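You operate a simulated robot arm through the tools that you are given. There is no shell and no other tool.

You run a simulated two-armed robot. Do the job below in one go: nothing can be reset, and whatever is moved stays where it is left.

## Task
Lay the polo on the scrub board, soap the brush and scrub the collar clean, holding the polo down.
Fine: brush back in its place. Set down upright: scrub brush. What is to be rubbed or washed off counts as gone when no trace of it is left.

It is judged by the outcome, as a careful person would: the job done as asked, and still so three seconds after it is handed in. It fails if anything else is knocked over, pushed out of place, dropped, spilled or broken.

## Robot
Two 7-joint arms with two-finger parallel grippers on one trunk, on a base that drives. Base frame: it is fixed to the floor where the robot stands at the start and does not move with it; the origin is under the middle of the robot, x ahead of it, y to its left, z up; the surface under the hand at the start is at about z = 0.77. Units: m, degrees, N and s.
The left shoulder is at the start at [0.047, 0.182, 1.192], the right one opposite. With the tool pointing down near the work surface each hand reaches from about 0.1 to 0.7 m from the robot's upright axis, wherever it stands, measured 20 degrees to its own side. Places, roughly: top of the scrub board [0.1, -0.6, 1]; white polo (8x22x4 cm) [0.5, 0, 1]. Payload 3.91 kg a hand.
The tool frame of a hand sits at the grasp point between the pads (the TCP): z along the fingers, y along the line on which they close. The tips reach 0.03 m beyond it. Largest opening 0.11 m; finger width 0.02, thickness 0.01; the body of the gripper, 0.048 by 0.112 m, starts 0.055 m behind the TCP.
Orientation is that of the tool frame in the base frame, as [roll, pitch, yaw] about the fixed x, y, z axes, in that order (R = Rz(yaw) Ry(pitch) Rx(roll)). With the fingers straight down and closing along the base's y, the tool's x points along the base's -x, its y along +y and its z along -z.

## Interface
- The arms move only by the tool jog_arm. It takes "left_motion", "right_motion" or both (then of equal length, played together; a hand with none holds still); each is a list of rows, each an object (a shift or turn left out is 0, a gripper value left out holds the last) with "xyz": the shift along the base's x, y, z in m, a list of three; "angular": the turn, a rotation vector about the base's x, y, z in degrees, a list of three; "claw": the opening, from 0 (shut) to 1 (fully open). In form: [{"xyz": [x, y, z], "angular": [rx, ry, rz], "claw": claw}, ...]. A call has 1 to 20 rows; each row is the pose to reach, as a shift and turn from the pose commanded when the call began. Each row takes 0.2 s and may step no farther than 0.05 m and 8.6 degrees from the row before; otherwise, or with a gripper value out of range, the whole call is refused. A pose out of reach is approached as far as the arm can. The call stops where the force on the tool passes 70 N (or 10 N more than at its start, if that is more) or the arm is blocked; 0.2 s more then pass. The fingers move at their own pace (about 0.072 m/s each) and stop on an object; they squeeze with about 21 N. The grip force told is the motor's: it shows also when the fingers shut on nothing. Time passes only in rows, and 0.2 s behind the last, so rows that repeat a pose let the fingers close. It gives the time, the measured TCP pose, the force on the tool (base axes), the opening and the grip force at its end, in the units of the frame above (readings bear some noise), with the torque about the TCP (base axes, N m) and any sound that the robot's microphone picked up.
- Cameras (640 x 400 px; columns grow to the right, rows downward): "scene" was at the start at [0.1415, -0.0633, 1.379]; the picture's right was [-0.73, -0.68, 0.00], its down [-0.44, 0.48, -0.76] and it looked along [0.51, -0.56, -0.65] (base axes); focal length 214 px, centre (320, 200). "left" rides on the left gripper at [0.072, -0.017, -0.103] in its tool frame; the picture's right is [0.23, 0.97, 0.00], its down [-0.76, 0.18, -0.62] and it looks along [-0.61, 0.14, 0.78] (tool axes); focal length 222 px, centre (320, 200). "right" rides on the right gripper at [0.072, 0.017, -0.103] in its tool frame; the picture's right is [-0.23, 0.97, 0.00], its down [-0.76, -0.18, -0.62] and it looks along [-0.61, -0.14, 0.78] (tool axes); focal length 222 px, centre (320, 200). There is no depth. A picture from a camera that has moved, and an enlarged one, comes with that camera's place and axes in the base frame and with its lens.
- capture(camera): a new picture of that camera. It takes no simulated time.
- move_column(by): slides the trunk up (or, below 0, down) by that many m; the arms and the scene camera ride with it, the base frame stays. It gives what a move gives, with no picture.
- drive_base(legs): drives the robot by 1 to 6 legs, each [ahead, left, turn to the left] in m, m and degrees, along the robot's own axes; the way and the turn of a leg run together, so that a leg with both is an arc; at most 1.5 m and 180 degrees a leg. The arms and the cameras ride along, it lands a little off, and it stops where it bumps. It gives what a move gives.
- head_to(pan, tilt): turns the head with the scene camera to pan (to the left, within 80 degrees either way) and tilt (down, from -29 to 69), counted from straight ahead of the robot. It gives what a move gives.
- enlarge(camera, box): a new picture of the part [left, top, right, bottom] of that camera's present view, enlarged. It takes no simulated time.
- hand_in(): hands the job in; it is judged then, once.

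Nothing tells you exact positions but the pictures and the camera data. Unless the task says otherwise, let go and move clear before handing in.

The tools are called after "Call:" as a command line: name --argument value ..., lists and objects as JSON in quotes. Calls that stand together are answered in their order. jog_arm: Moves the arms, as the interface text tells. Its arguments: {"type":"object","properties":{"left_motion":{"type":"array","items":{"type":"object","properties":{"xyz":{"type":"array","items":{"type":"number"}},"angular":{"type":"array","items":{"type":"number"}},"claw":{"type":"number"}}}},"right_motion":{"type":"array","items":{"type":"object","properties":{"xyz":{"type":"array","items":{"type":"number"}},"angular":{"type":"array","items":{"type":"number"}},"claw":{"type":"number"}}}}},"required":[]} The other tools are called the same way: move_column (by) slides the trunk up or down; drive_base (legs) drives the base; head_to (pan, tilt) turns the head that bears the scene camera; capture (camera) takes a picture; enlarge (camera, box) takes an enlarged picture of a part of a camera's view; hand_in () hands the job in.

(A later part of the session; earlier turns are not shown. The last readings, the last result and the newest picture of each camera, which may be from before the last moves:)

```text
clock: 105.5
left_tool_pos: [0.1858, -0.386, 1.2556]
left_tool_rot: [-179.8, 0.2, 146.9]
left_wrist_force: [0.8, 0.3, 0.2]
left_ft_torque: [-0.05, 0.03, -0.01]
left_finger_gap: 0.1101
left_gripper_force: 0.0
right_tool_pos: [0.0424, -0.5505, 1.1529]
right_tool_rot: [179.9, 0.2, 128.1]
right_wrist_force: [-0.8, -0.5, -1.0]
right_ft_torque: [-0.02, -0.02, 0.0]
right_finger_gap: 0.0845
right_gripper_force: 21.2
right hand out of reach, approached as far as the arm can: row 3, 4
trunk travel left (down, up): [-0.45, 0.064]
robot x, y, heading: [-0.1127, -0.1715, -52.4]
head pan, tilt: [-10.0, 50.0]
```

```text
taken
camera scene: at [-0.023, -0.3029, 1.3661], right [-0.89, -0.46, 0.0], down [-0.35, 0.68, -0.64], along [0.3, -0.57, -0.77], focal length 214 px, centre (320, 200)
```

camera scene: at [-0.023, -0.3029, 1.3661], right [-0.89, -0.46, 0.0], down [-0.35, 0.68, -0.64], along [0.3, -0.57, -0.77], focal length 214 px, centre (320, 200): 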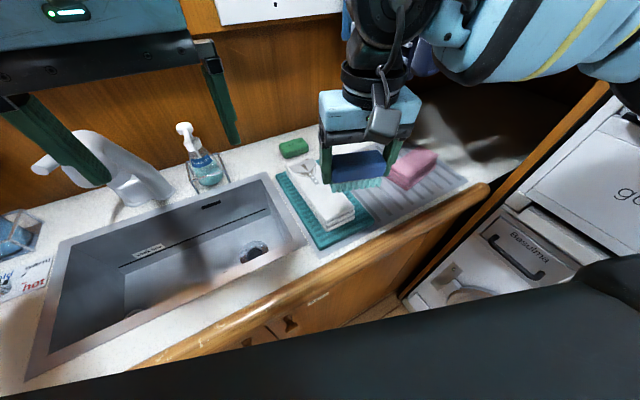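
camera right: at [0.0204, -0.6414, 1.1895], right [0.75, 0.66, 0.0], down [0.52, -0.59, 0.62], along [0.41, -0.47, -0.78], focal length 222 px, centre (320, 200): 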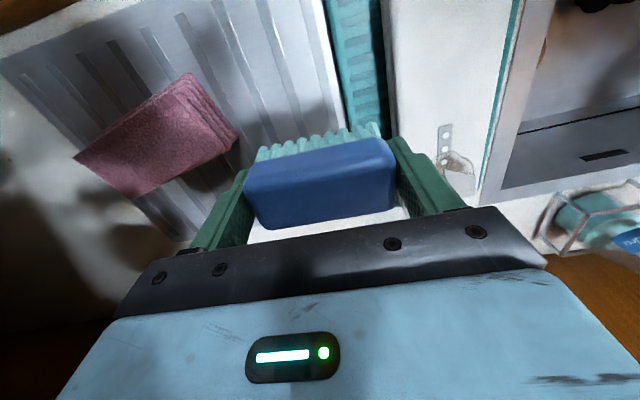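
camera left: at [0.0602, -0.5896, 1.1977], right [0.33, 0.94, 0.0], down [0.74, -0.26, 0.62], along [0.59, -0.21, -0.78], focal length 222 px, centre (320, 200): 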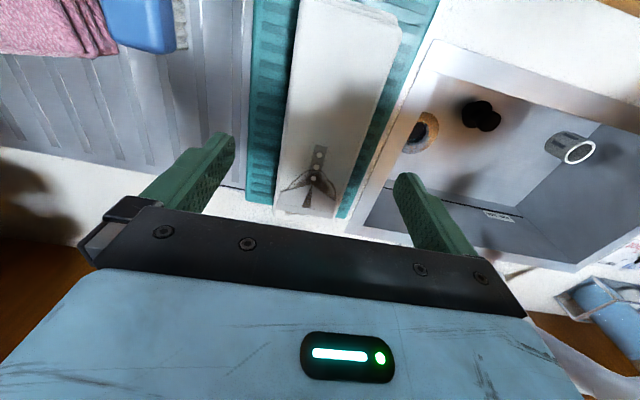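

The right arm can hardly cross the body, so I need the collar a bit to the robot's right. I'll turn the base back square to the counter, shift right 5 cm and forward 3.5 cm, with both hands tucked, watching for elbow contact.

Call:
drive_base --legs '[[0, 0, 19.6], [0, -0.055, 0], [0.035, 0, 0]]'

Call:
head_to --pan -30 --tilt 50

Call:
capture --camera "scene"

```text
clock: 108.2
left_tool_pos: [0.2439, -0.3362, 1.2532]
left_tool_rot: [-179.9, 0.0, 166.9]
left_wrist_force: [-0.4, -0.6, 0.2]
left_ft_torque: [0.0, 0.02, 0.0]
left_finger_gap: 0.11
left_gripper_force: 0.1
right_tool_pos: [0.1646, -0.5402, 1.152]
right_tool_rot: [179.9, 0.0, 148.3]
right_wrist_force: [0.0, 0.1, -0.5]
right_ft_torque: [0.01, 0.03, 0.0]
right_finger_gap: 0.0845
right_gripper_force: 20.9
trunk travel left (down, up): [-0.45, 0.064]
robot x, y, heading: [-0.1099, -0.2309, -33.0]
head pan, tilt: [-10.0, 50.0]
```

```text
clock: 109.0
left_tool_pos: [0.243, -0.3372, 1.254]
left_tool_rot: [-179.9, 0.0, 166.9]
left_wrist_force: [0.0, 0.1, 0.5]
left_ft_torque: [0.02, 0.04, -0.02]
left_finger_gap: 0.11
left_gripper_force: 0.0
right_tool_pos: [0.1644, -0.5399, 1.1519]
right_tool_rot: [179.8, 0.1, 148.2]
right_wrist_force: [-0.3, 0.2, -0.9]
right_ft_torque: [0.01, -0.04, 0.01]
right_finger_gap: 0.0846
right_gripper_force: 20.8
trunk travel left (down, up): [-0.45, 0.064]
robot x, y, heading: [-0.1107, -0.2339, -32.5]
head pan, tilt: [-30.0, 50.0]
```

```text
taken
camera scene: at [-0.0033, -0.3468, 1.3658], right [-0.89, -0.46, 0.0], down [-0.35, 0.68, -0.64], along [0.3, -0.57, -0.77], focal length 214 px, centre (320, 200)
```

scene: 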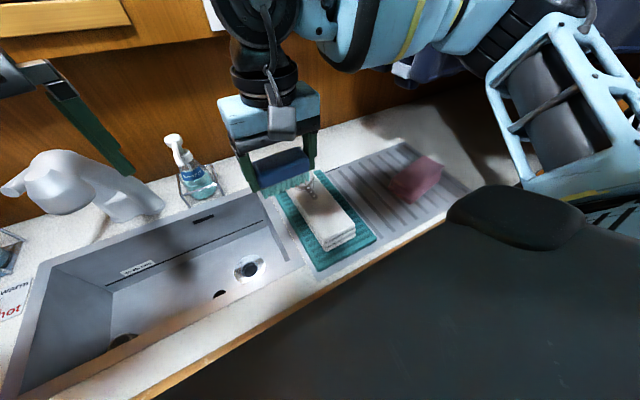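

No tilt, all clear. Moving the brush over the collar.

Call:
jog_arm --right_motion '[{"xyz": [0.008, -0.03, -0.01]}, {"xyz": [0.016, -0.06, -0.025]}, {"xyz": [0.024, -0.09, -0.045]}, {"xyz": [0.032, -0.108, -0.07], "angular": [0, 0, -0.9]}]'

Call:
capture --camera "scene"

Call:
capture --camera "right"

```text
clock: 110.0
left_tool_pos: [0.2434, -0.3373, 1.2531]
left_tool_rot: [-179.9, 0.0, 166.9]
left_wrist_force: [0.1, 0.3, 0.6]
left_ft_torque: [-0.04, 0.0, -0.03]
left_finger_gap: 0.1101
left_gripper_force: 0.0
right_tool_pos: [0.1991, -0.6503, 1.0804]
right_tool_rot: [179.7, 0.2, 147.4]
right_wrist_force: [1.0, 0.1, -1.4]
right_ft_torque: [-0.01, -0.02, -0.02]
right_finger_gap: 0.0848
right_gripper_force: 21.3
trunk travel left (down, up): [-0.45, 0.064]
robot x, y, heading: [-0.1114, -0.2314, -32.8]
head pan, tilt: [-30.0, 50.0]
```

```text
taken
camera scene: at [-0.0027, -0.3473, 1.3657], right [-0.89, -0.46, 0.0], down [-0.35, 0.68, -0.64], along [0.3, -0.57, -0.77], focal length 214 px, centre (320, 200)
```

scene: 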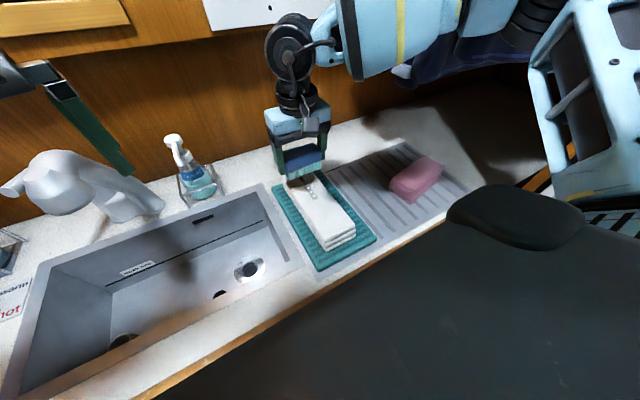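

```text
taken
camera right: at [0.147, -0.5968, 1.1838], right [0.72, 0.7, 0.0], down [0.54, -0.56, 0.62], along [0.44, -0.45, -0.78], focal length 222 px, centre (320, 200)
```

right: 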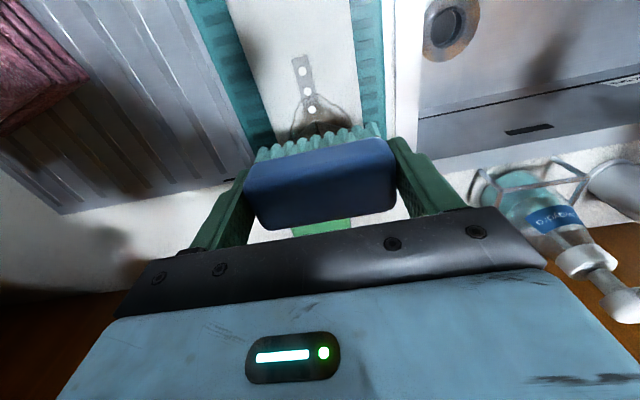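

The brush is right over the collar. Now the left hand: close its fingers and move toward the polo's near half from the left.

Call:
jog_arm --left_motion '[{"xyz": [-0.02, -0.03, 0], "angular": [0, 0, -5], "claw": 0.5}, {"xyz": [-0.04, -0.065, -0.01], "angular": [0, 0, -10], "claw": 0.2}, {"xyz": [-0.06, -0.1, -0.03], "angular": [0, 0, -15], "claw": 0.0}, {"xyz": [-0.0765, -0.126, -0.065], "angular": [0, 0, -19.6], "claw": 0.0}, {"xyz": [-0.0765, -0.126, -0.1], "angular": [0, 0, -19.6], "claw": 0.0}, {"xyz": [-0.0765, -0.126, -0.1], "angular": [0, 0, -19.6], "claw": 0.0}]'

Call:
capture --camera "scene"

```text
clock: 111.5
left_tool_pos: [0.1665, -0.4658, 1.1546]
left_tool_rot: [-180.0, 0.1, 147.3]
left_wrist_force: [-0.7, 0.1, 1.1]
left_ft_torque: [0.02, -0.02, 0.0]
left_finger_gap: 0.0
left_gripper_force: 21.4
right_tool_pos: [0.1975, -0.649, 1.082]
right_tool_rot: [179.7, 0.0, 147.4]
right_wrist_force: [-0.2, 0.0, -1.2]
right_ft_torque: [0.03, 0.01, -0.06]
right_finger_gap: 0.0846
right_gripper_force: 21.1
trunk travel left (down, up): [-0.45, 0.064]
robot x, y, heading: [-0.1122, -0.228, -32.7]
head pan, tilt: [-30.0, 50.0]
```

```text
taken
camera scene: at [-0.0037, -0.3473, 1.3659], right [-0.89, -0.46, 0.0], down [-0.35, 0.68, -0.64], along [0.3, -0.57, -0.77], focal length 214 px, centre (320, 200)
```

scene: 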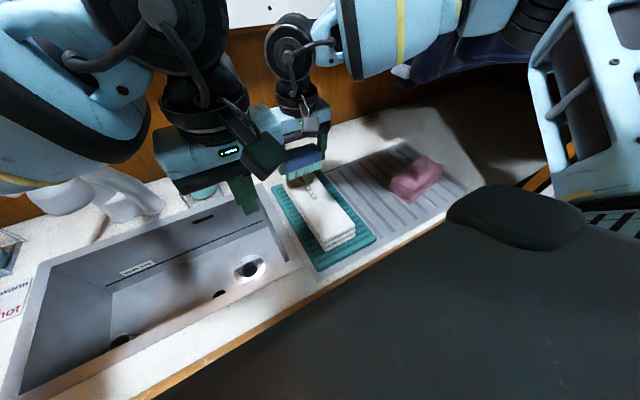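

Call:
jog_arm --left_motion '[{"xyz": [-0.01, -0.018, -0.01], "angular": [-4.2, 2.7, 0]}, {"xyz": [-0.02, -0.036, -0.025], "angular": [-8.4, 5.4, 0]}, {"xyz": [-0.03, -0.055, -0.04], "angular": [-12.6, 8.1, 0]}, {"xyz": [-0.038, -0.072, -0.055], "angular": [-16.9, 10.8, 0]}, {"xyz": [-0.045, -0.085, -0.07], "angular": [-21, 13.5, 0]}, {"xyz": [-0.048, -0.091, -0.085], "angular": [-25.3, 16.2, 0]}]'

Call:
capture --camera "scene"

Call:
capture --camera "left"

```text
clock: 112.8
left_tool_pos: [0.1199, -0.5556, 1.0693]
left_tool_rot: [-149.8, 0.1, 147.3]
left_wrist_force: [-0.3, 0.8, 0.3]
left_ft_torque: [0.02, 0.0, -0.01]
left_finger_gap: 0.0001
left_gripper_force: 20.4
right_tool_pos: [0.1984, -0.6508, 1.0803]
right_tool_rot: [179.9, 0.1, 147.3]
right_wrist_force: [0.5, 0.2, -1.0]
right_ft_torque: [0.01, 0.01, 0.04]
right_finger_gap: 0.0846
right_gripper_force: 21.0
trunk travel left (down, up): [-0.45, 0.064]
robot x, y, heading: [-0.1109, -0.2348, -32.7]
head pan, tilt: [-30.0, 50.0]
```

```text
taken
camera scene: at [-0.0028, -0.3468, 1.3658], right [-0.89, -0.46, 0.0], down [-0.35, 0.68, -0.64], along [0.3, -0.57, -0.77], focal length 214 px, centre (320, 200)
```

scene: 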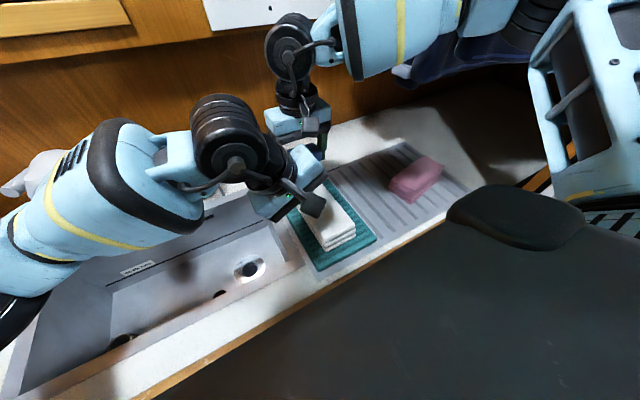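

```text
taken
camera left: at [0.0789, -0.4837, 1.1673], right [0.26, 0.83, -0.49], down [0.89, -0.02, 0.45], along [0.37, -0.56, -0.75], focal length 222 px, centre (320, 200)
```

left: 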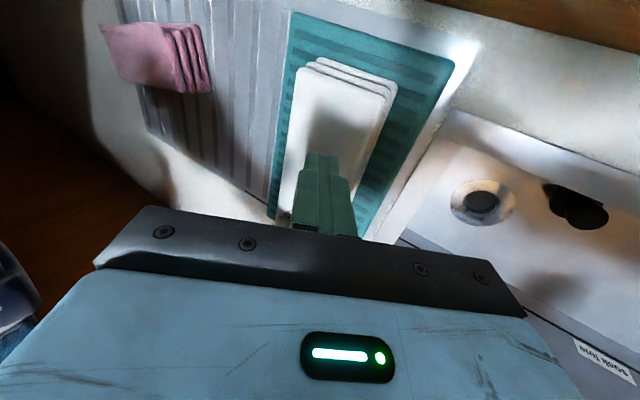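

Left fingers are over the near half of the polo, leaning in from the left. Lowering them until they press on it.

Call:
jog_arm --left_motion '[{"xyz": [-0.004, -0.006, -0.012]}, {"xyz": [-0.008, -0.012, -0.025]}, {"xyz": [-0.008, -0.012, -0.034]}, {"xyz": [-0.008, -0.012, -0.04]}]'

Call:
jog_arm --left_motion '[{"xyz": [0, 0, -0.002]}, {"xyz": [0, 0, -0.004]}, {"xyz": [0, 0, -0.006]}]'

```text
clock: 113.8
left_tool_pos: [0.112, -0.5663, 1.0292]
left_tool_rot: [-149.8, 0.1, 147.3]
left_wrist_force: [-0.4, -0.1, -0.5]
left_ft_torque: [0.01, 0.0, 0.0]
left_finger_gap: 0.0001
left_gripper_force: 21.7
right_tool_pos: [0.198, -0.6497, 1.0798]
right_tool_rot: [179.8, 0.1, 147.4]
right_wrist_force: [1.0, 0.3, -1.1]
right_ft_torque: [-0.03, 0.0, 0.01]
right_finger_gap: 0.0847
right_gripper_force: 20.4
trunk travel left (down, up): [-0.45, 0.064]
robot x, y, heading: [-0.1049, -0.2319, -32.4]
head pan, tilt: [-30.0, 50.0]
```

```text
clock: 114.7
left_tool_pos: [0.1108, -0.566, 1.0253]
left_tool_rot: [-149.4, 0.4, 147.3]
left_wrist_force: [1.6, 2.4, 21.5]
left_ft_torque: [-0.05, 0.06, 0.0]
left_finger_gap: 0.0002
left_gripper_force: 21.1
right_tool_pos: [0.1974, -0.6483, 1.0815]
right_tool_rot: [179.9, 0.2, 147.5]
right_wrist_force: [0.5, 0.5, -0.7]
right_ft_torque: [0.0, 0.02, 0.01]
right_finger_gap: 0.0848
right_gripper_force: 20.9
trunk travel left (down, up): [-0.45, 0.064]
robot x, y, heading: [-0.1117, -0.2281, -32.8]
head pan, tilt: [-30.0, 50.0]
```

Holding the polo down with about 21 N. Now lowering the brush onto the collar.

Call:
jog_arm --right_motion '[{"xyz": [0, 0, -0.015]}, {"xyz": [0, 0, -0.028]}, {"xyz": [0, 0, -0.034]}, {"xyz": [0, 0, -0.037]}]'

Call:
jog_arm --right_motion '[{"xyz": [0, 0, -0.001]}, {"xyz": [0, 0, -0.003]}]'

```text
clock: 115.7
left_tool_pos: [0.1116, -0.566, 1.0277]
left_tool_rot: [-149.4, 0.3, 147.4]
left_wrist_force: [1.9, -0.5, 31.4]
left_ft_torque: [-0.21, 0.07, 0.0]
left_finger_gap: 0.0
left_gripper_force: 21.4
right_tool_pos: [0.197, -0.6469, 1.0453]
right_tool_rot: [179.9, 0.2, 147.4]
right_wrist_force: [0.3, 0.5, -0.7]
right_ft_torque: [-0.03, 0.01, 0.0]
right_finger_gap: 0.0847
right_gripper_force: 20.5
trunk travel left (down, up): [-0.45, 0.064]
robot x, y, heading: [-0.1086, -0.2338, -32.6]
head pan, tilt: [-30.0, 50.0]
```

```text
clock: 116.2
left_tool_pos: [0.1106, -0.5664, 1.0261]
left_tool_rot: [-149.6, 0.3, 147.4]
left_wrist_force: [1.0, -1.1, 33.1]
left_ft_torque: [-0.23, 0.09, 0.01]
left_finger_gap: 0.0002
left_gripper_force: 20.6
right_tool_pos: [0.1956, -0.6477, 1.0428]
right_tool_rot: [179.9, 0.2, 147.4]
right_wrist_force: [0.5, 0.1, -0.9]
right_ft_torque: [-0.03, 0.01, -0.02]
right_finger_gap: 0.0847
right_gripper_force: 20.6
trunk travel left (down, up): [-0.45, 0.064]
robot x, y, heading: [-0.1096, -0.2327, -32.4]
head pan, tilt: [-30.0, 50.0]
```

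Call:
jog_arm --right_motion '[{"xyz": [0, 0, -0.001]}, {"xyz": [0, 0, -0.002]}, {"xyz": [0, 0, -0.002]}]' --left_motion '[{"xyz": [0, 0, 0.001]}, {"xyz": [0, 0, 0.001]}, {"xyz": [0, 0, 0.001]}]'

Call:
enlarge --camera "scene" --box '[230, 100, 390, 260]'

```text
clock: 117.0
left_tool_pos: [0.112, -0.5663, 1.0261]
left_tool_rot: [-149.6, 0.2, 147.4]
left_wrist_force: [-1.0, -2.1, 24.9]
left_ft_torque: [-0.22, 0.17, 0.05]
left_finger_gap: 0.0
left_gripper_force: 20.7
right_tool_pos: [0.1963, -0.6477, 1.0395]
right_tool_rot: [179.9, 0.1, 147.3]
right_wrist_force: [0.5, 0.3, -0.9]
right_ft_torque: [-0.01, 0.02, 0.0]
right_finger_gap: 0.0846
right_gripper_force: 20.9
trunk travel left (down, up): [-0.45, 0.064]
robot x, y, heading: [-0.1104, -0.2298, -32.6]
head pan, tilt: [-30.0, 50.0]
```

```text
2.50 times, centred on (310, 180) of scene
camera zoom: at [-0.0042, -0.346, 1.366], right [-0.89, -0.46, 0.0], down [-0.35, 0.68, -0.64], along [0.3, -0.57, -0.77], focal length 536 px, centre (345, 250)
```

zoom: 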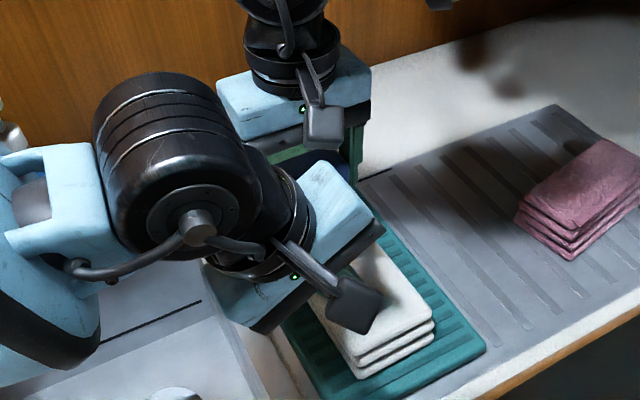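

Call:
jog_arm --right_motion '[{"xyz": [0, 0, -0.001]}, {"xyz": [0, 0, -0.002]}, {"xyz": [0, 0, -0.002]}]'

Call:
jog_arm --right_motion '[{"xyz": [0, 0, -0.001]}, {"xyz": [0, 0, -0.002]}, {"xyz": [0, 0, -0.002]}]'

Call:
capture --camera "right"

```text
clock: 117.8
left_tool_pos: [0.111, -0.5657, 1.0259]
left_tool_rot: [-149.7, 0.2, 147.5]
left_wrist_force: [-1.0, -0.1, 25.7]
left_ft_torque: [-0.18, 0.14, -0.02]
left_finger_gap: 0.0
left_gripper_force: 20.8
right_tool_pos: [0.196, -0.6478, 1.0373]
right_tool_rot: [179.9, 0.2, 147.3]
right_wrist_force: [-0.7, 0.4, 0.2]
right_ft_torque: [0.02, 0.03, 0.01]
right_finger_gap: 0.0848
right_gripper_force: 21.2
trunk travel left (down, up): [-0.45, 0.064]
robot x, y, heading: [-0.1083, -0.2294, -32.6]
head pan, tilt: [-30.0, 50.0]
```

```text
clock: 118.7
left_tool_pos: [0.1105, -0.5655, 1.0259]
left_tool_rot: [-149.7, 0.3, 147.4]
left_wrist_force: [1.1, -0.9, 22.8]
left_ft_torque: [-0.13, 0.08, -0.01]
left_finger_gap: 0.0002
left_gripper_force: 21.0
right_tool_pos: [0.1942, -0.6474, 1.0366]
right_tool_rot: [179.9, 0.2, 147.2]
right_wrist_force: [-4.2, -1.8, 11.7]
right_ft_torque: [-0.23, 0.5, 0.06]
right_finger_gap: 0.0847
right_gripper_force: 21.1
trunk travel left (down, up): [-0.45, 0.064]
robot x, y, heading: [-0.1094, -0.2342, -32.3]
head pan, tilt: [-30.0, 50.0]
```

```text
taken
camera right: at [0.1442, -0.5946, 1.1399], right [0.72, 0.7, 0.0], down [0.54, -0.56, 0.63], along [0.44, -0.45, -0.78], focal length 222 px, centre (320, 200)
```

right: 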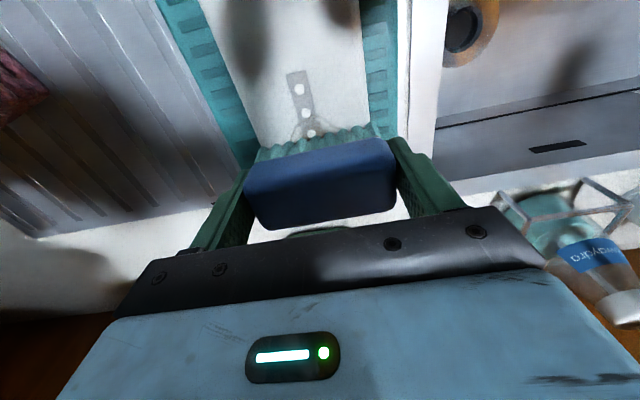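

Brush presses the collar at about 12 N. Starting scrub strokes along the polo, staying on the collar.

Call:
jog_arm --right_motion '[{"xyz": [0.0067, -0.0043, 0]}, {"xyz": [0.0135, -0.0086, 0]}, {"xyz": [0.0202, -0.0129, 0]}, {"xyz": [0.0269, -0.0173, 0]}, {"xyz": [0.0202, -0.0129, 0]}, {"xyz": [0.0135, -0.0086, 0]}, {"xyz": [0.0067, -0.0043, 0]}, {"xyz": [0, 0, 0]}, {"xyz": [-0.0067, 0.0043, 0]}, {"xyz": [-0.0126, 0.0081, 0]}, {"xyz": [-0.0067, 0.0043, 0]}, {"xyz": [0, 0, 0]}, {"xyz": [0.0067, -0.0043, 0]}, {"xyz": [0.0135, -0.0086, 0]}, {"xyz": [0.0202, -0.0129, 0]}, {"xyz": [0.0269, -0.0173, 0]}, {"xyz": [0.0202, -0.0129, 0]}, {"xyz": [0.0135, -0.0086, 0]}, {"xyz": [0.0067, -0.0043, 0]}, {"xyz": [0, 0, 0]}]'

Call:
capture --camera "right"

Call:
capture --camera "scene"

```text
clock: 122.8
left_tool_pos: [0.1113, -0.567, 1.0269]
left_tool_rot: [-149.7, 0.4, 147.4]
left_wrist_force: [-1.9, 0.4, 24.2]
left_ft_torque: [-0.12, 0.16, -0.01]
left_finger_gap: 0.0
left_gripper_force: 20.9
right_tool_pos: [0.1958, -0.6463, 1.0359]
right_tool_rot: [179.9, 0.3, 147.3]
right_wrist_force: [1.7, -0.3, 4.8]
right_ft_torque: [-0.16, 0.04, 0.1]
right_finger_gap: 0.0845
right_gripper_force: 21.0
trunk travel left (down, up): [-0.45, 0.064]
robot x, y, heading: [-0.107, -0.233, -32.6]
head pan, tilt: [-30.0, 50.0]
```

```text
taken
camera right: at [0.1438, -0.5945, 1.1396], right [0.72, 0.7, 0.0], down [0.54, -0.56, 0.63], along [0.44, -0.45, -0.78], focal length 222 px, centre (320, 200)
```

right: 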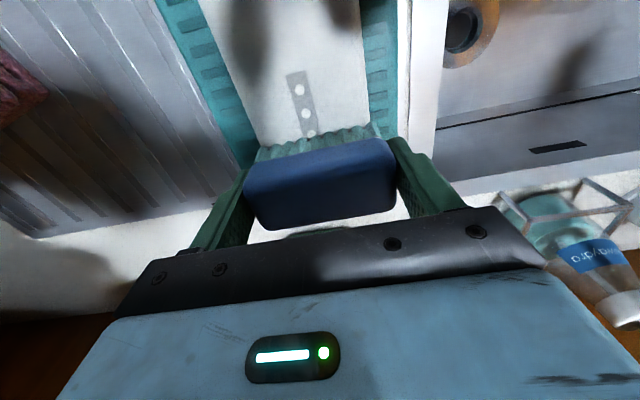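

```text
taken
camera scene: at [-0.0045, -0.3454, 1.3661], right [-0.89, -0.46, 0.0], down [-0.35, 0.68, -0.64], along [0.3, -0.57, -0.77], focal length 214 px, centre (320, 200)
```

scene: 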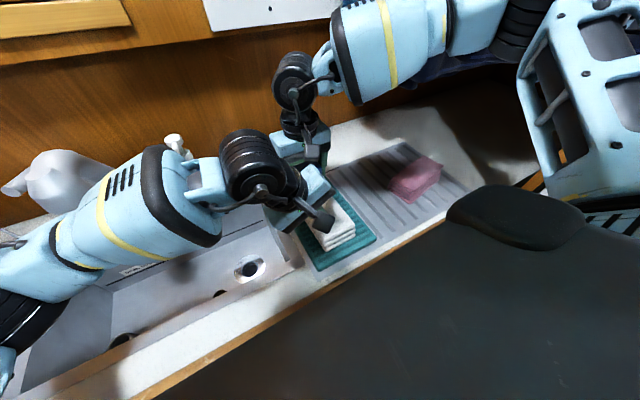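

Everything holds still. Next, cross strokes in several lanes with slightly more pressure.

Call:
jog_arm --right_motion '[{"xyz": [-0.0047, 0.0149, -0.001]}, {"xyz": [-0.0155, -0.0019, -0.001]}, {"xyz": [-0.0047, 0.0149, -0.001]}, {"xyz": [0.0054, 0.0084, -0.001]}, {"xyz": [-0.0054, -0.0084, -0.001]}, {"xyz": [0.0054, 0.0084, -0.001]}, {"xyz": [-0.0054, -0.0084, -0.001]}, {"xyz": [0.0047, -0.0149, -0.001]}, {"xyz": [0.0155, 0.0019, -0.001]}, {"xyz": [0.0047, -0.0149, -0.001]}, {"xyz": [0.0155, 0.0019, -0.001]}, {"xyz": [0.0256, -0.0045, -0.001]}, {"xyz": [0.0148, -0.0213, -0.001]}, {"xyz": [0.0256, -0.0045, -0.001]}, {"xyz": [0.0148, -0.0213, -0.001]}, {"xyz": [0.0232, -0.0267, -0.001]}, {"xyz": [0.034, -0.0099, -0.001]}, {"xyz": [0.0232, -0.0267, -0.001]}, {"xyz": [0.034, -0.0099, -0.001]}, {"xyz": [0.0202, -0.0129, -0.001]}]'

Call:
capture --camera "right"

```text
clock: 123.6
left_tool_pos: [0.1091, -0.5634, 1.0271]
left_tool_rot: [-149.4, 0.0, 147.2]
left_wrist_force: [-4.1, 6.2, 11.4]
left_ft_torque: [-0.86, 0.45, 0.14]
left_finger_gap: 0.0
left_gripper_force: 20.8
right_tool_pos: [0.1888, -0.6458, 1.0361]
right_tool_rot: [-179.5, 0.6, 147.4]
right_wrist_force: [-3.9, -7.7, 11.8]
right_ft_torque: [1.38, 0.28, 0.56]
right_finger_gap: 0.0846
right_gripper_force: 20.9
trunk travel left (down, up): [-0.45, 0.064]
robot x, y, heading: [-0.1115, -0.2326, -32.7]
head pan, tilt: [-30.0, 50.0]
stopped in row 3 (right hand): the force on the tool passed its limit at 92 N (the readings are from after the stop); the commanded pose is now the measured one
```

```text
taken
camera right: at [0.1369, -0.5921, 1.1393], right [0.72, 0.7, 0.0], down [0.54, -0.55, 0.63], along [0.44, -0.45, -0.77], focal length 222 px, centre (320, 200)
```

right: 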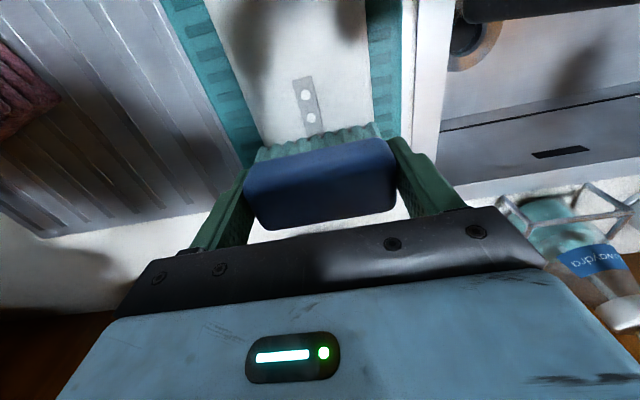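

A force spike: the hands probably touched when I went too close to the left hand. I'll lift the brush slightly away and inspect.

Call:
jog_arm --right_motion '[{"xyz": [0.004, -0.003, 0.004]}, {"xyz": [0.01, -0.006, 0.012]}, {"xyz": [0.02, -0.013, 0.025]}, {"xyz": [0.03, -0.019, 0.04]}]'

Call:
capture --camera "right"

Call:
capture --camera "left"

Call:
enlarge --camera "scene" --box '[230, 100, 390, 260]'

```text
clock: 124.6
left_tool_pos: [0.1098, -0.5648, 1.0244]
left_tool_rot: [-149.6, 0.0, 147.3]
left_wrist_force: [-4.5, 0.7, 23.1]
left_ft_torque: [-0.15, 0.23, -0.02]
left_finger_gap: 0.0003
left_gripper_force: 20.9
right_tool_pos: [0.2173, -0.6658, 1.0778]
right_tool_rot: [-179.6, 0.6, 147.6]
right_wrist_force: [0.2, -0.7, -1.6]
right_ft_torque: [-0.03, 0.01, 0.0]
right_finger_gap: 0.0847
right_gripper_force: 21.1
trunk travel left (down, up): [-0.45, 0.064]
robot x, y, heading: [-0.1112, -0.2298, -32.8]
head pan, tilt: [-30.0, 50.0]
```

```text
taken
camera right: at [0.166, -0.6112, 1.1797], right [0.72, 0.7, 0.0], down [0.54, -0.55, 0.63], along [0.44, -0.45, -0.78], focal length 222 px, centre (320, 200)
```

right: 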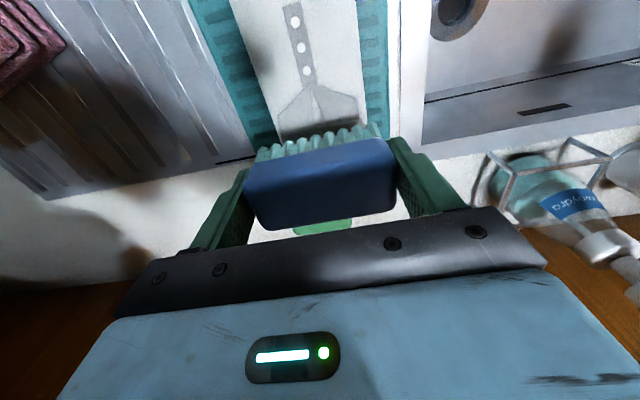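

```text
taken
camera left: at [0.0687, -0.4935, 1.124], right [0.26, 0.83, -0.49], down [0.89, -0.02, 0.45], along [0.36, -0.56, -0.75], focal length 222 px, centre (320, 200)
```

left: 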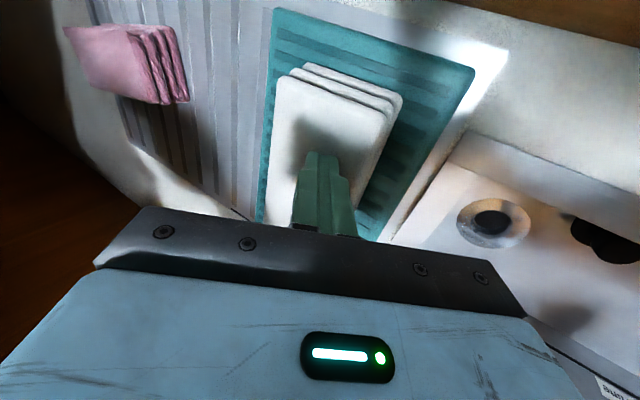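

```text
2.50 times, centred on (310, 180) of scene
camera zoom: at [-0.0049, -0.3459, 1.3661], right [-0.89, -0.46, 0.0], down [-0.35, 0.68, -0.64], along [0.3, -0.57, -0.77], focal length 536 px, centre (345, 250)
```

zoom: 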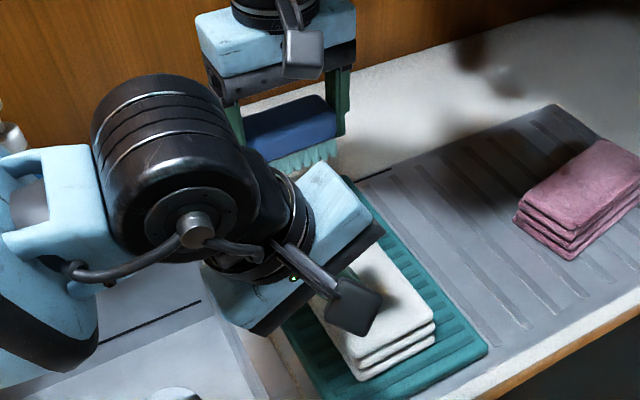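

The near part of the collar already looks clean. Let me enlarge the collar through the right camera.

Call:
enlarge --camera "right" --box '[220, 0, 420, 160]'

```text
2.50 times, centred on (320, 80) of right
camera zoom: at [0.166, -0.6112, 1.1797], right [0.72, 0.7, 0.0], down [0.54, -0.55, 0.63], along [0.44, -0.45, -0.78], focal length 555 px, centre (320, 500)
```

zoom: 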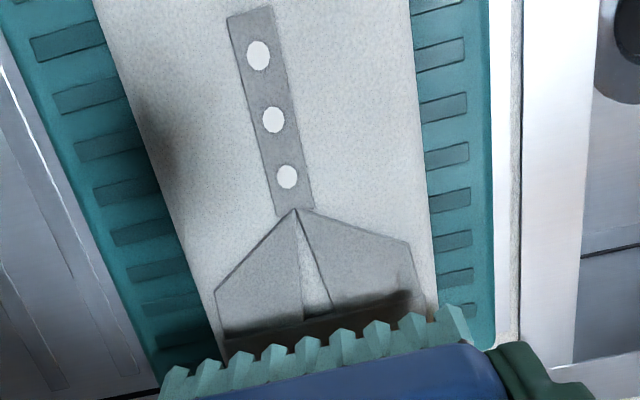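

The near half of the collar is clean. I'll set the brush down again a bit further toward the wall end and do cross strokes there, keeping clear of the left hand.

Call:
jog_arm --right_motion '[{"xyz": [-0.0043, 0.0063, -0.015], "angular": [0.66, 0.29, -0.3]}, {"xyz": [-0.0043, 0.0063, -0.03], "angular": [0.66, 0.29, -0.3]}, {"xyz": [-0.0043, 0.0063, -0.038], "angular": [0.66, 0.29, -0.3]}, {"xyz": [-0.0043, 0.0063, -0.0415], "angular": [0.66, 0.29, -0.3]}]'

Call:
jog_arm --right_motion '[{"xyz": [0, 0, -0.001]}, {"xyz": [0, 0, -0.002]}]'

```text
clock: 125.6
left_tool_pos: [0.1112, -0.5638, 1.0264]
left_tool_rot: [-149.7, 0.2, 147.5]
left_wrist_force: [-0.6, -3.6, 21.1]
left_ft_torque: [-0.21, 0.15, -0.02]
left_finger_gap: 0.0
left_gripper_force: 21.5
right_tool_pos: [0.2133, -0.6588, 1.0368]
right_tool_rot: [179.9, 0.2, 147.1]
right_wrist_force: [-3.7, 0.0, 12.8]
right_ft_torque: [-0.35, 0.24, -0.09]
right_finger_gap: 0.0848
right_gripper_force: 21.1
trunk travel left (down, up): [-0.45, 0.064]
robot x, y, heading: [-0.1114, -0.2317, -32.4]
head pan, tilt: [-30.0, 50.0]
```

```text
clock: 126.2
left_tool_pos: [0.1102, -0.5648, 1.0263]
left_tool_rot: [-149.5, 0.1, 147.4]
left_wrist_force: [0.9, -4.1, 21.9]
left_ft_torque: [-0.22, -0.02, 0.05]
left_finger_gap: 0.0
left_gripper_force: 20.5
right_tool_pos: [0.2144, -0.6587, 1.0333]
right_tool_rot: [179.9, 0.1, 147.0]
right_wrist_force: [-2.0, -0.3, 17.3]
right_ft_torque: [-0.26, 0.15, 0.03]
right_finger_gap: 0.085
right_gripper_force: 20.8
trunk travel left (down, up): [-0.45, 0.064]
robot x, y, heading: [-0.1112, -0.23, -32.5]
head pan, tilt: [-30.0, 50.0]
```

Call:
jog_arm --right_motion '[{"xyz": [-0.0043, -0.0067, 0.0005]}, {"xyz": [0.0, 0.0, 0.0005]}, {"xyz": [0.0043, 0.0067, 0.0005]}, {"xyz": [0.0, 0.0, 0.0005]}, {"xyz": [-0.0043, -0.0067, 0.0005]}, {"xyz": [0.0058, -0.0132, 0.0005]}, {"xyz": [0.0101, -0.0065, 0.0005]}, {"xyz": [0.0144, 0.0002, 0.0005]}, {"xyz": [0.0101, -0.0065, 0.0005]}, {"xyz": [0.0058, -0.0132, 0.0005]}, {"xyz": [0.0142, -0.0186, 0.0005]}, {"xyz": [0.0185, -0.0119, 0.0005]}, {"xyz": [0.0228, -0.0052, 0.0005]}, {"xyz": [0.0185, -0.0119, 0.0005]}, {"xyz": [0.0142, -0.0186, 0.0005]}, {"xyz": [0.0101, -0.0065, 0.0005]}, {"xyz": [0.0, 0.0, 0.0005]}, {"xyz": [-0.0101, 0.0065, 0.0005]}, {"xyz": [0.0, 0.0, 0.0005]}, {"xyz": [0.0101, -0.0065, 0.0005]}]'

Call:
jog_arm --right_motion '[{"xyz": [0.0, 0.0, 0.005]}, {"xyz": [0.0, 0.0, 0.02]}, {"xyz": [0.0, 0.0, 0.05]}, {"xyz": [0.0, 0.0, 0.09]}]'

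Call:
capture --camera "right"

Call:
enlarge --camera "right" --box '[220, 0, 420, 160]'

```text
clock: 130.4
left_tool_pos: [0.1104, -0.5643, 1.0266]
left_tool_rot: [-149.6, 0.0, 147.4]
left_wrist_force: [-0.8, -0.3, 25.2]
left_ft_torque: [-0.18, 0.09, 0.02]
left_finger_gap: 0.0
left_gripper_force: 20.8
right_tool_pos: [0.2235, -0.6634, 1.0329]
right_tool_rot: [179.9, -0.2, 147.1]
right_wrist_force: [-1.8, 2.8, 4.1]
right_ft_torque: [-0.12, 0.03, -0.09]
right_finger_gap: 0.0847
right_gripper_force: 20.7
trunk travel left (down, up): [-0.45, 0.064]
robot x, y, heading: [-0.1069, -0.23, -32.5]
head pan, tilt: [-30.0, 50.0]
```

```text
clock: 131.4
left_tool_pos: [0.1103, -0.5657, 1.0249]
left_tool_rot: [-149.6, -0.1, 147.4]
left_wrist_force: [-1.2, 1.4, 27.4]
left_ft_torque: [-0.12, 0.11, -0.01]
left_finger_gap: 0.0
left_gripper_force: 21.1
right_tool_pos: [0.2244, -0.6636, 1.1217]
right_tool_rot: [-180.0, 0.0, 147.1]
right_wrist_force: [-0.3, -0.5, -2.0]
right_ft_torque: [-0.03, -0.01, 0.02]
right_finger_gap: 0.0844
right_gripper_force: 21.4
trunk travel left (down, up): [-0.45, 0.064]
robot x, y, heading: [-0.1106, -0.2318, -32.6]
head pan, tilt: [-30.0, 50.0]
```

```text
taken
camera right: at [0.1733, -0.6108, 1.2257], right [0.72, 0.69, 0.0], down [0.54, -0.56, 0.62], along [0.43, -0.45, -0.78], focal length 222 px, centre (320, 200)
```

right: 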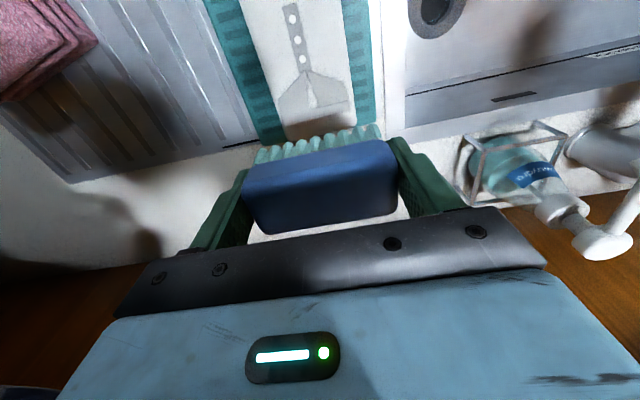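

```text
2.50 times, centred on (320, 80) of right
camera zoom: at [0.1733, -0.6108, 1.2257], right [0.72, 0.69, 0.0], down [0.54, -0.56, 0.62], along [0.43, -0.45, -0.78], focal length 555 px, centre (320, 500)
```

zoom: 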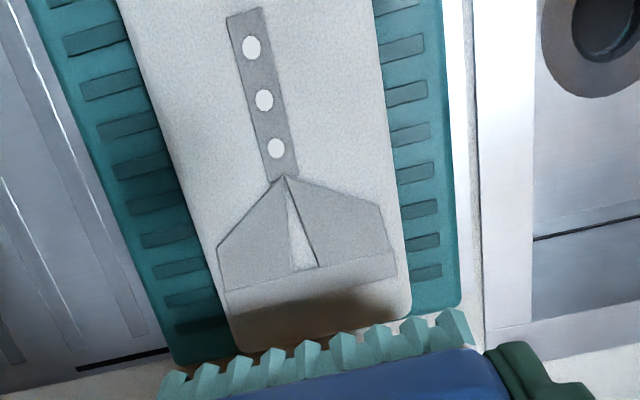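

Call:
enlarge --camera "right" --box '[275, 85, 375, 150]'

```text
6.15 times, centred on (325, 118) of right
camera zoom: at [0.1733, -0.6108, 1.2257], right [0.72, 0.69, 0.0], down [0.54, -0.56, 0.62], along [0.43, -0.45, -0.78], focal length 1367 px, centre (289, 708)
```

zoom: 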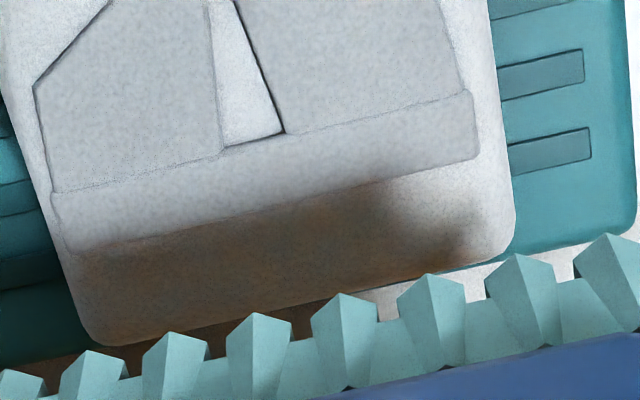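

The collar itself looks clean; the dark band past it looks like the brush's shadow. I'll take the left hand off and move away to check in clear light.

Call:
jog_arm --left_motion '[{"xyz": [0, 0, 0.01]}, {"xyz": [0.002, 0.004, 0.03]}, {"xyz": [0.01, 0.016, 0.05]}, {"xyz": [0.02, 0.034, 0.065], "angular": [4.2, -2.7, 0]}, {"xyz": [0.03, 0.052, 0.08], "angular": [8.4, -5.4, 0]}, {"xyz": [0.038, 0.07, 0.095], "angular": [12.6, -8.1, 0]}, {"xyz": [0.045, 0.085, 0.11], "angular": [16.9, -10.8, 0]}, {"xyz": [0.05, 0.097, 0.125], "angular": [21, -13.5, 0]}, {"xyz": [0.056, 0.103, 0.14], "angular": [25.3, -16.2, 0]}]'

Call:
capture --camera "scene"

Call:
capture --camera "left"

```text
clock: 133.4
left_tool_pos: [0.165, -0.4628, 1.1639]
left_tool_rot: [-179.8, -0.1, 147.5]
left_wrist_force: [-0.1, 0.2, 0.0]
left_ft_torque: [-0.01, 0.03, 0.01]
left_finger_gap: 0.0
left_gripper_force: 20.8
right_tool_pos: [0.2242, -0.6649, 1.1203]
right_tool_rot: [179.8, -0.1, 147.1]
right_wrist_force: [0.1, -0.3, -1.3]
right_ft_torque: [0.01, -0.02, 0.0]
right_finger_gap: 0.0846
right_gripper_force: 20.9
trunk travel left (down, up): [-0.45, 0.064]
robot x, y, heading: [-0.1116, -0.2351, -32.5]
head pan, tilt: [-30.0, 50.0]
```

```text
taken
camera scene: at [-0.0037, -0.3473, 1.3658], right [-0.89, -0.46, 0.0], down [-0.35, 0.68, -0.64], along [0.3, -0.57, -0.77], focal length 214 px, centre (320, 200)
```

scene: 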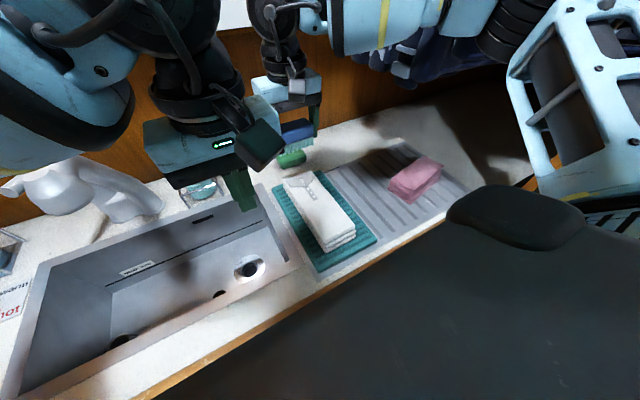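

```text
taken
camera left: at [0.0956, -0.4371, 1.2685], right [0.33, 0.94, 0.0], down [0.74, -0.26, 0.62], along [0.59, -0.21, -0.78], focal length 222 px, centre (320, 200)
```

left: 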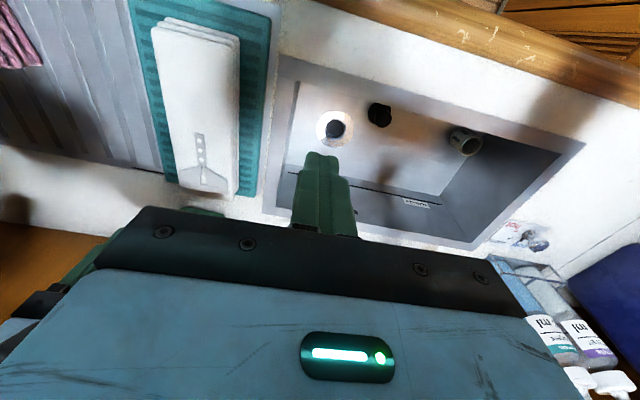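

Call:
enlarge --camera "left" --box '[130, 90, 280, 210]'

Call:
enlarge --camera "scene" --box '[255, 140, 385, 260]'

```text
3.33 times, centred on (205, 150) of left
camera zoom: at [0.0956, -0.4371, 1.2685], right [0.33, 0.94, 0.0], down [0.74, -0.26, 0.62], along [0.59, -0.21, -0.78], focal length 740 px, centre (703, 367)
```

zoom: 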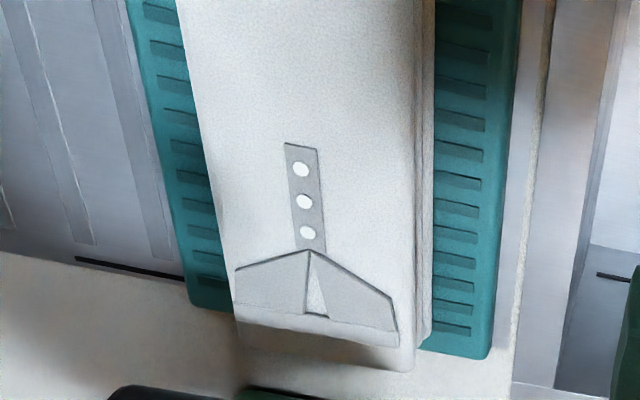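

```text
3.33 times, centred on (320, 200) of scene
camera zoom: at [-0.0037, -0.3473, 1.3658], right [-0.89, -0.46, 0.0], down [-0.35, 0.68, -0.64], along [0.3, -0.57, -0.77], focal length 715 px, centre (320, 200)
```

zoom: 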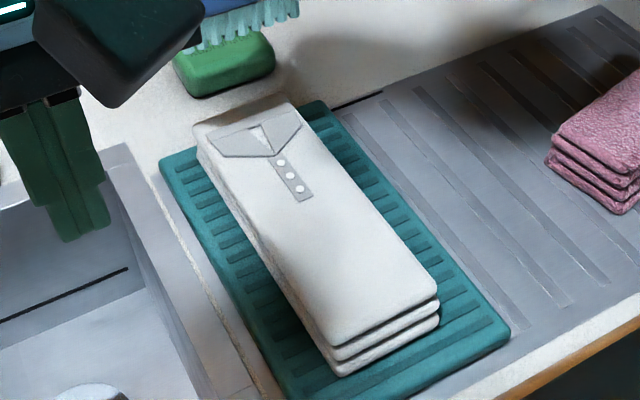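

The dirt ring and V stain are gone. I'll retract both hands along their old paths and check the far edge without shadow.

Call:
jog_arm --left_motion '[{"xyz": [0.0, 0.0, 0.03]}, {"xyz": [0.015, 0.025, 0.06]}, {"xyz": [0.035, 0.055, 0.085]}, {"xyz": [0.055, 0.09, 0.09]}, {"xyz": [0.078, 0.126, 0.09]}]'

Call:
jog_arm --right_motion '[{"xyz": [-0.015, 0.025, 0.01]}, {"xyz": [-0.03, 0.055, 0.02]}, {"xyz": [-0.045, 0.085, 0.03]}, {"xyz": [-0.06, 0.125, 0.032]}]'

Call:
enlarge --camera "scene" --box '[255, 140, 385, 260]'

Call:
capture --camera "right"

```text
clock: 134.6
left_tool_pos: [0.2474, -0.3324, 1.2536]
left_tool_rot: [-179.7, -0.1, 147.4]
left_wrist_force: [0.3, -0.3, -0.7]
left_ft_torque: [-0.06, 0.03, 0.01]
left_finger_gap: 0.0
left_gripper_force: 21.1
right_tool_pos: [0.2261, -0.6636, 1.1204]
right_tool_rot: [-180.0, -0.1, 147.0]
right_wrist_force: [0.3, 0.7, -0.3]
right_ft_torque: [-0.04, 0.0, 0.01]
right_finger_gap: 0.0849
right_gripper_force: 21.2
trunk travel left (down, up): [-0.45, 0.064]
robot x, y, heading: [-0.1105, -0.2334, -32.7]
head pan, tilt: [-30.0, 50.0]
```

```text
clock: 135.6
left_tool_pos: [0.2474, -0.3355, 1.2527]
left_tool_rot: [-179.8, -0.2, 147.4]
left_wrist_force: [-0.1, -0.5, -0.8]
left_ft_torque: [0.01, 0.01, 0.0]
left_finger_gap: 0.0003
left_gripper_force: 20.9
right_tool_pos: [0.1647, -0.5399, 1.1537]
right_tool_rot: [180.0, -0.2, 146.7]
right_wrist_force: [0.6, -0.6, -0.9]
right_ft_torque: [0.0, 0.03, -0.02]
right_finger_gap: 0.0845
right_gripper_force: 21.2
trunk travel left (down, up): [-0.45, 0.064]
robot x, y, heading: [-0.1061, -0.2315, -32.6]
head pan, tilt: [-30.0, 50.0]
```

```text
3.33 times, centred on (320, 200) of scene
camera zoom: at [-0.0021, -0.3477, 1.3655], right [-0.89, -0.46, 0.0], down [-0.35, 0.68, -0.64], along [0.3, -0.57, -0.77], focal length 715 px, centre (320, 200)
```

zoom: 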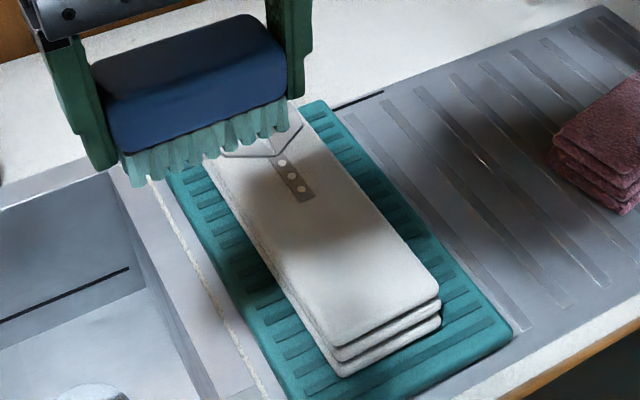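

```text
taken
camera right: at [0.1138, -0.4885, 1.2567], right [0.72, 0.69, 0.0], down [0.54, -0.57, 0.62], along [0.43, -0.45, -0.78], focal length 222 px, centre (320, 200)
```

right: 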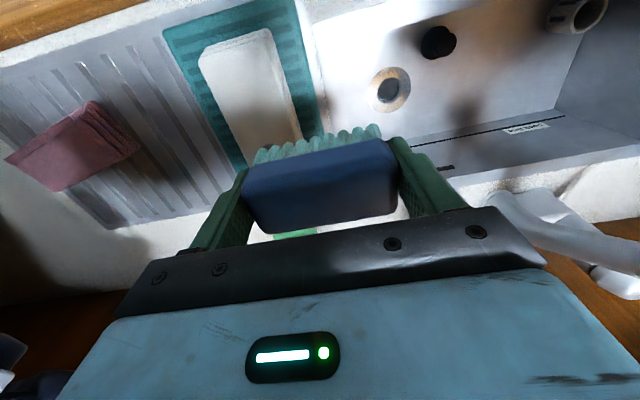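

Call:
drive_base --legs '[[-0.035, 0, 0], [0, 0.055, 0], [0, 0, -19.6]]'

Call:
head_to --pan -10 --tilt 50

Call:
capture --camera "scene"

Call:
enlarge --camera "scene" --box '[260, 140, 380, 250]'

```text
clock: 138.3
left_tool_pos: [0.1922, -0.3811, 1.2535]
left_tool_rot: [-179.8, -0.2, 128.0]
left_wrist_force: [-0.6, 0.0, 0.0]
left_ft_torque: [0.01, 0.01, 0.03]
left_finger_gap: 0.0001
left_gripper_force: 21.1
right_tool_pos: [0.046, -0.5479, 1.1544]
right_tool_rot: [179.7, -0.1, 127.6]
right_wrist_force: [-0.1, -0.4, -1.6]
right_ft_torque: [-0.01, 0.0, 0.0]
right_finger_gap: 0.0846
right_gripper_force: 21.0
trunk travel left (down, up): [-0.45, 0.064]
robot x, y, heading: [-0.1059, -0.1631, -51.8]
head pan, tilt: [-30.0, 50.0]
```

```text
clock: 139.2
left_tool_pos: [0.1921, -0.3823, 1.254]
left_tool_rot: [-179.7, -0.1, 128.1]
left_wrist_force: [0.1, 0.5, 0.4]
left_ft_torque: [-0.02, -0.01, 0.05]
left_finger_gap: 0.0
left_gripper_force: 20.8
right_tool_pos: [0.0479, -0.5492, 1.154]
right_tool_rot: [179.8, -0.1, 127.4]
right_wrist_force: [0.2, 0.3, -1.3]
right_ft_torque: [-0.03, 0.02, 0.02]
right_finger_gap: 0.0846
right_gripper_force: 21.2
trunk travel left (down, up): [-0.45, 0.064]
robot x, y, heading: [-0.1091, -0.1649, -51.6]
head pan, tilt: [-10.0, 50.0]
```

```text
taken
camera scene: at [-0.0211, -0.3022, 1.3658], right [-0.88, -0.47, 0.0], down [-0.36, 0.68, -0.64], along [0.3, -0.57, -0.77], focal length 214 px, centre (320, 200)
```

scene: 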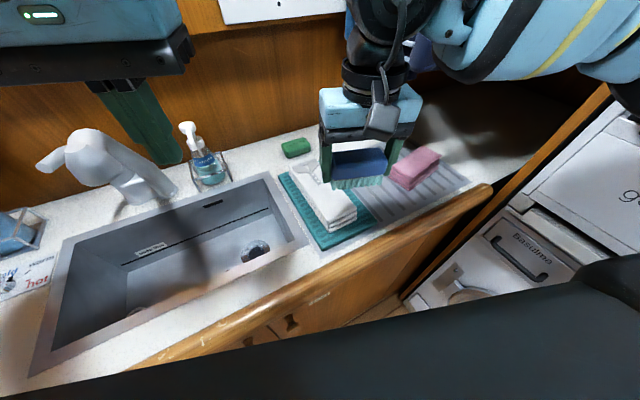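

```text
3.64 times, centred on (320, 195) of scene
camera zoom: at [-0.0211, -0.3022, 1.3658], right [-0.88, -0.47, 0.0], down [-0.36, 0.68, -0.64], along [0.3, -0.57, -0.77], focal length 780 px, centre (320, 218)
```

zoom: 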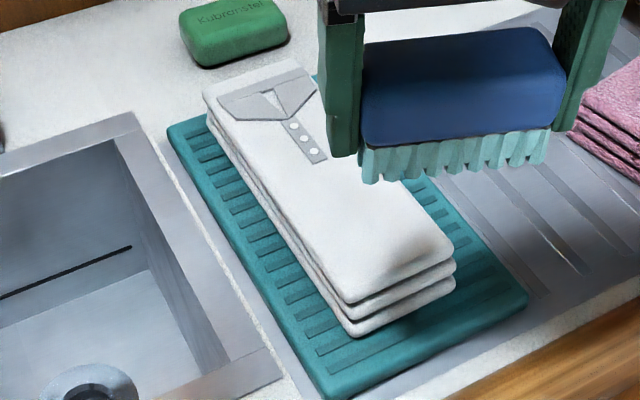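

Call:
enlarge --camera "scene" --box '[285, 150, 335, 190]'

```text
10.00 times, centred on (310, 170) of scene
camera zoom: at [-0.0211, -0.3022, 1.3658], right [-0.88, -0.47, 0.0], down [-0.36, 0.68, -0.64], along [0.3, -0.57, -0.77], focal length 2145 px, centre (420, 500)
```

zoom: 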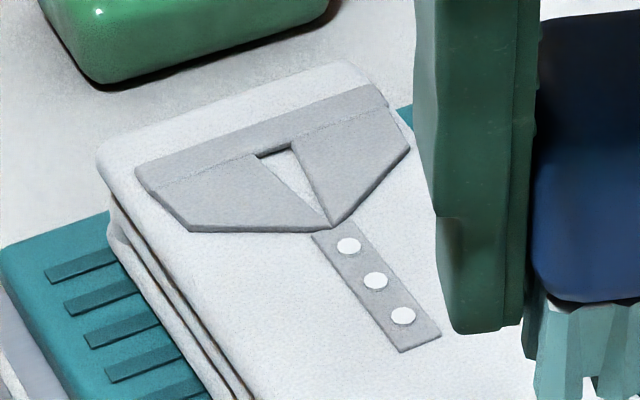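

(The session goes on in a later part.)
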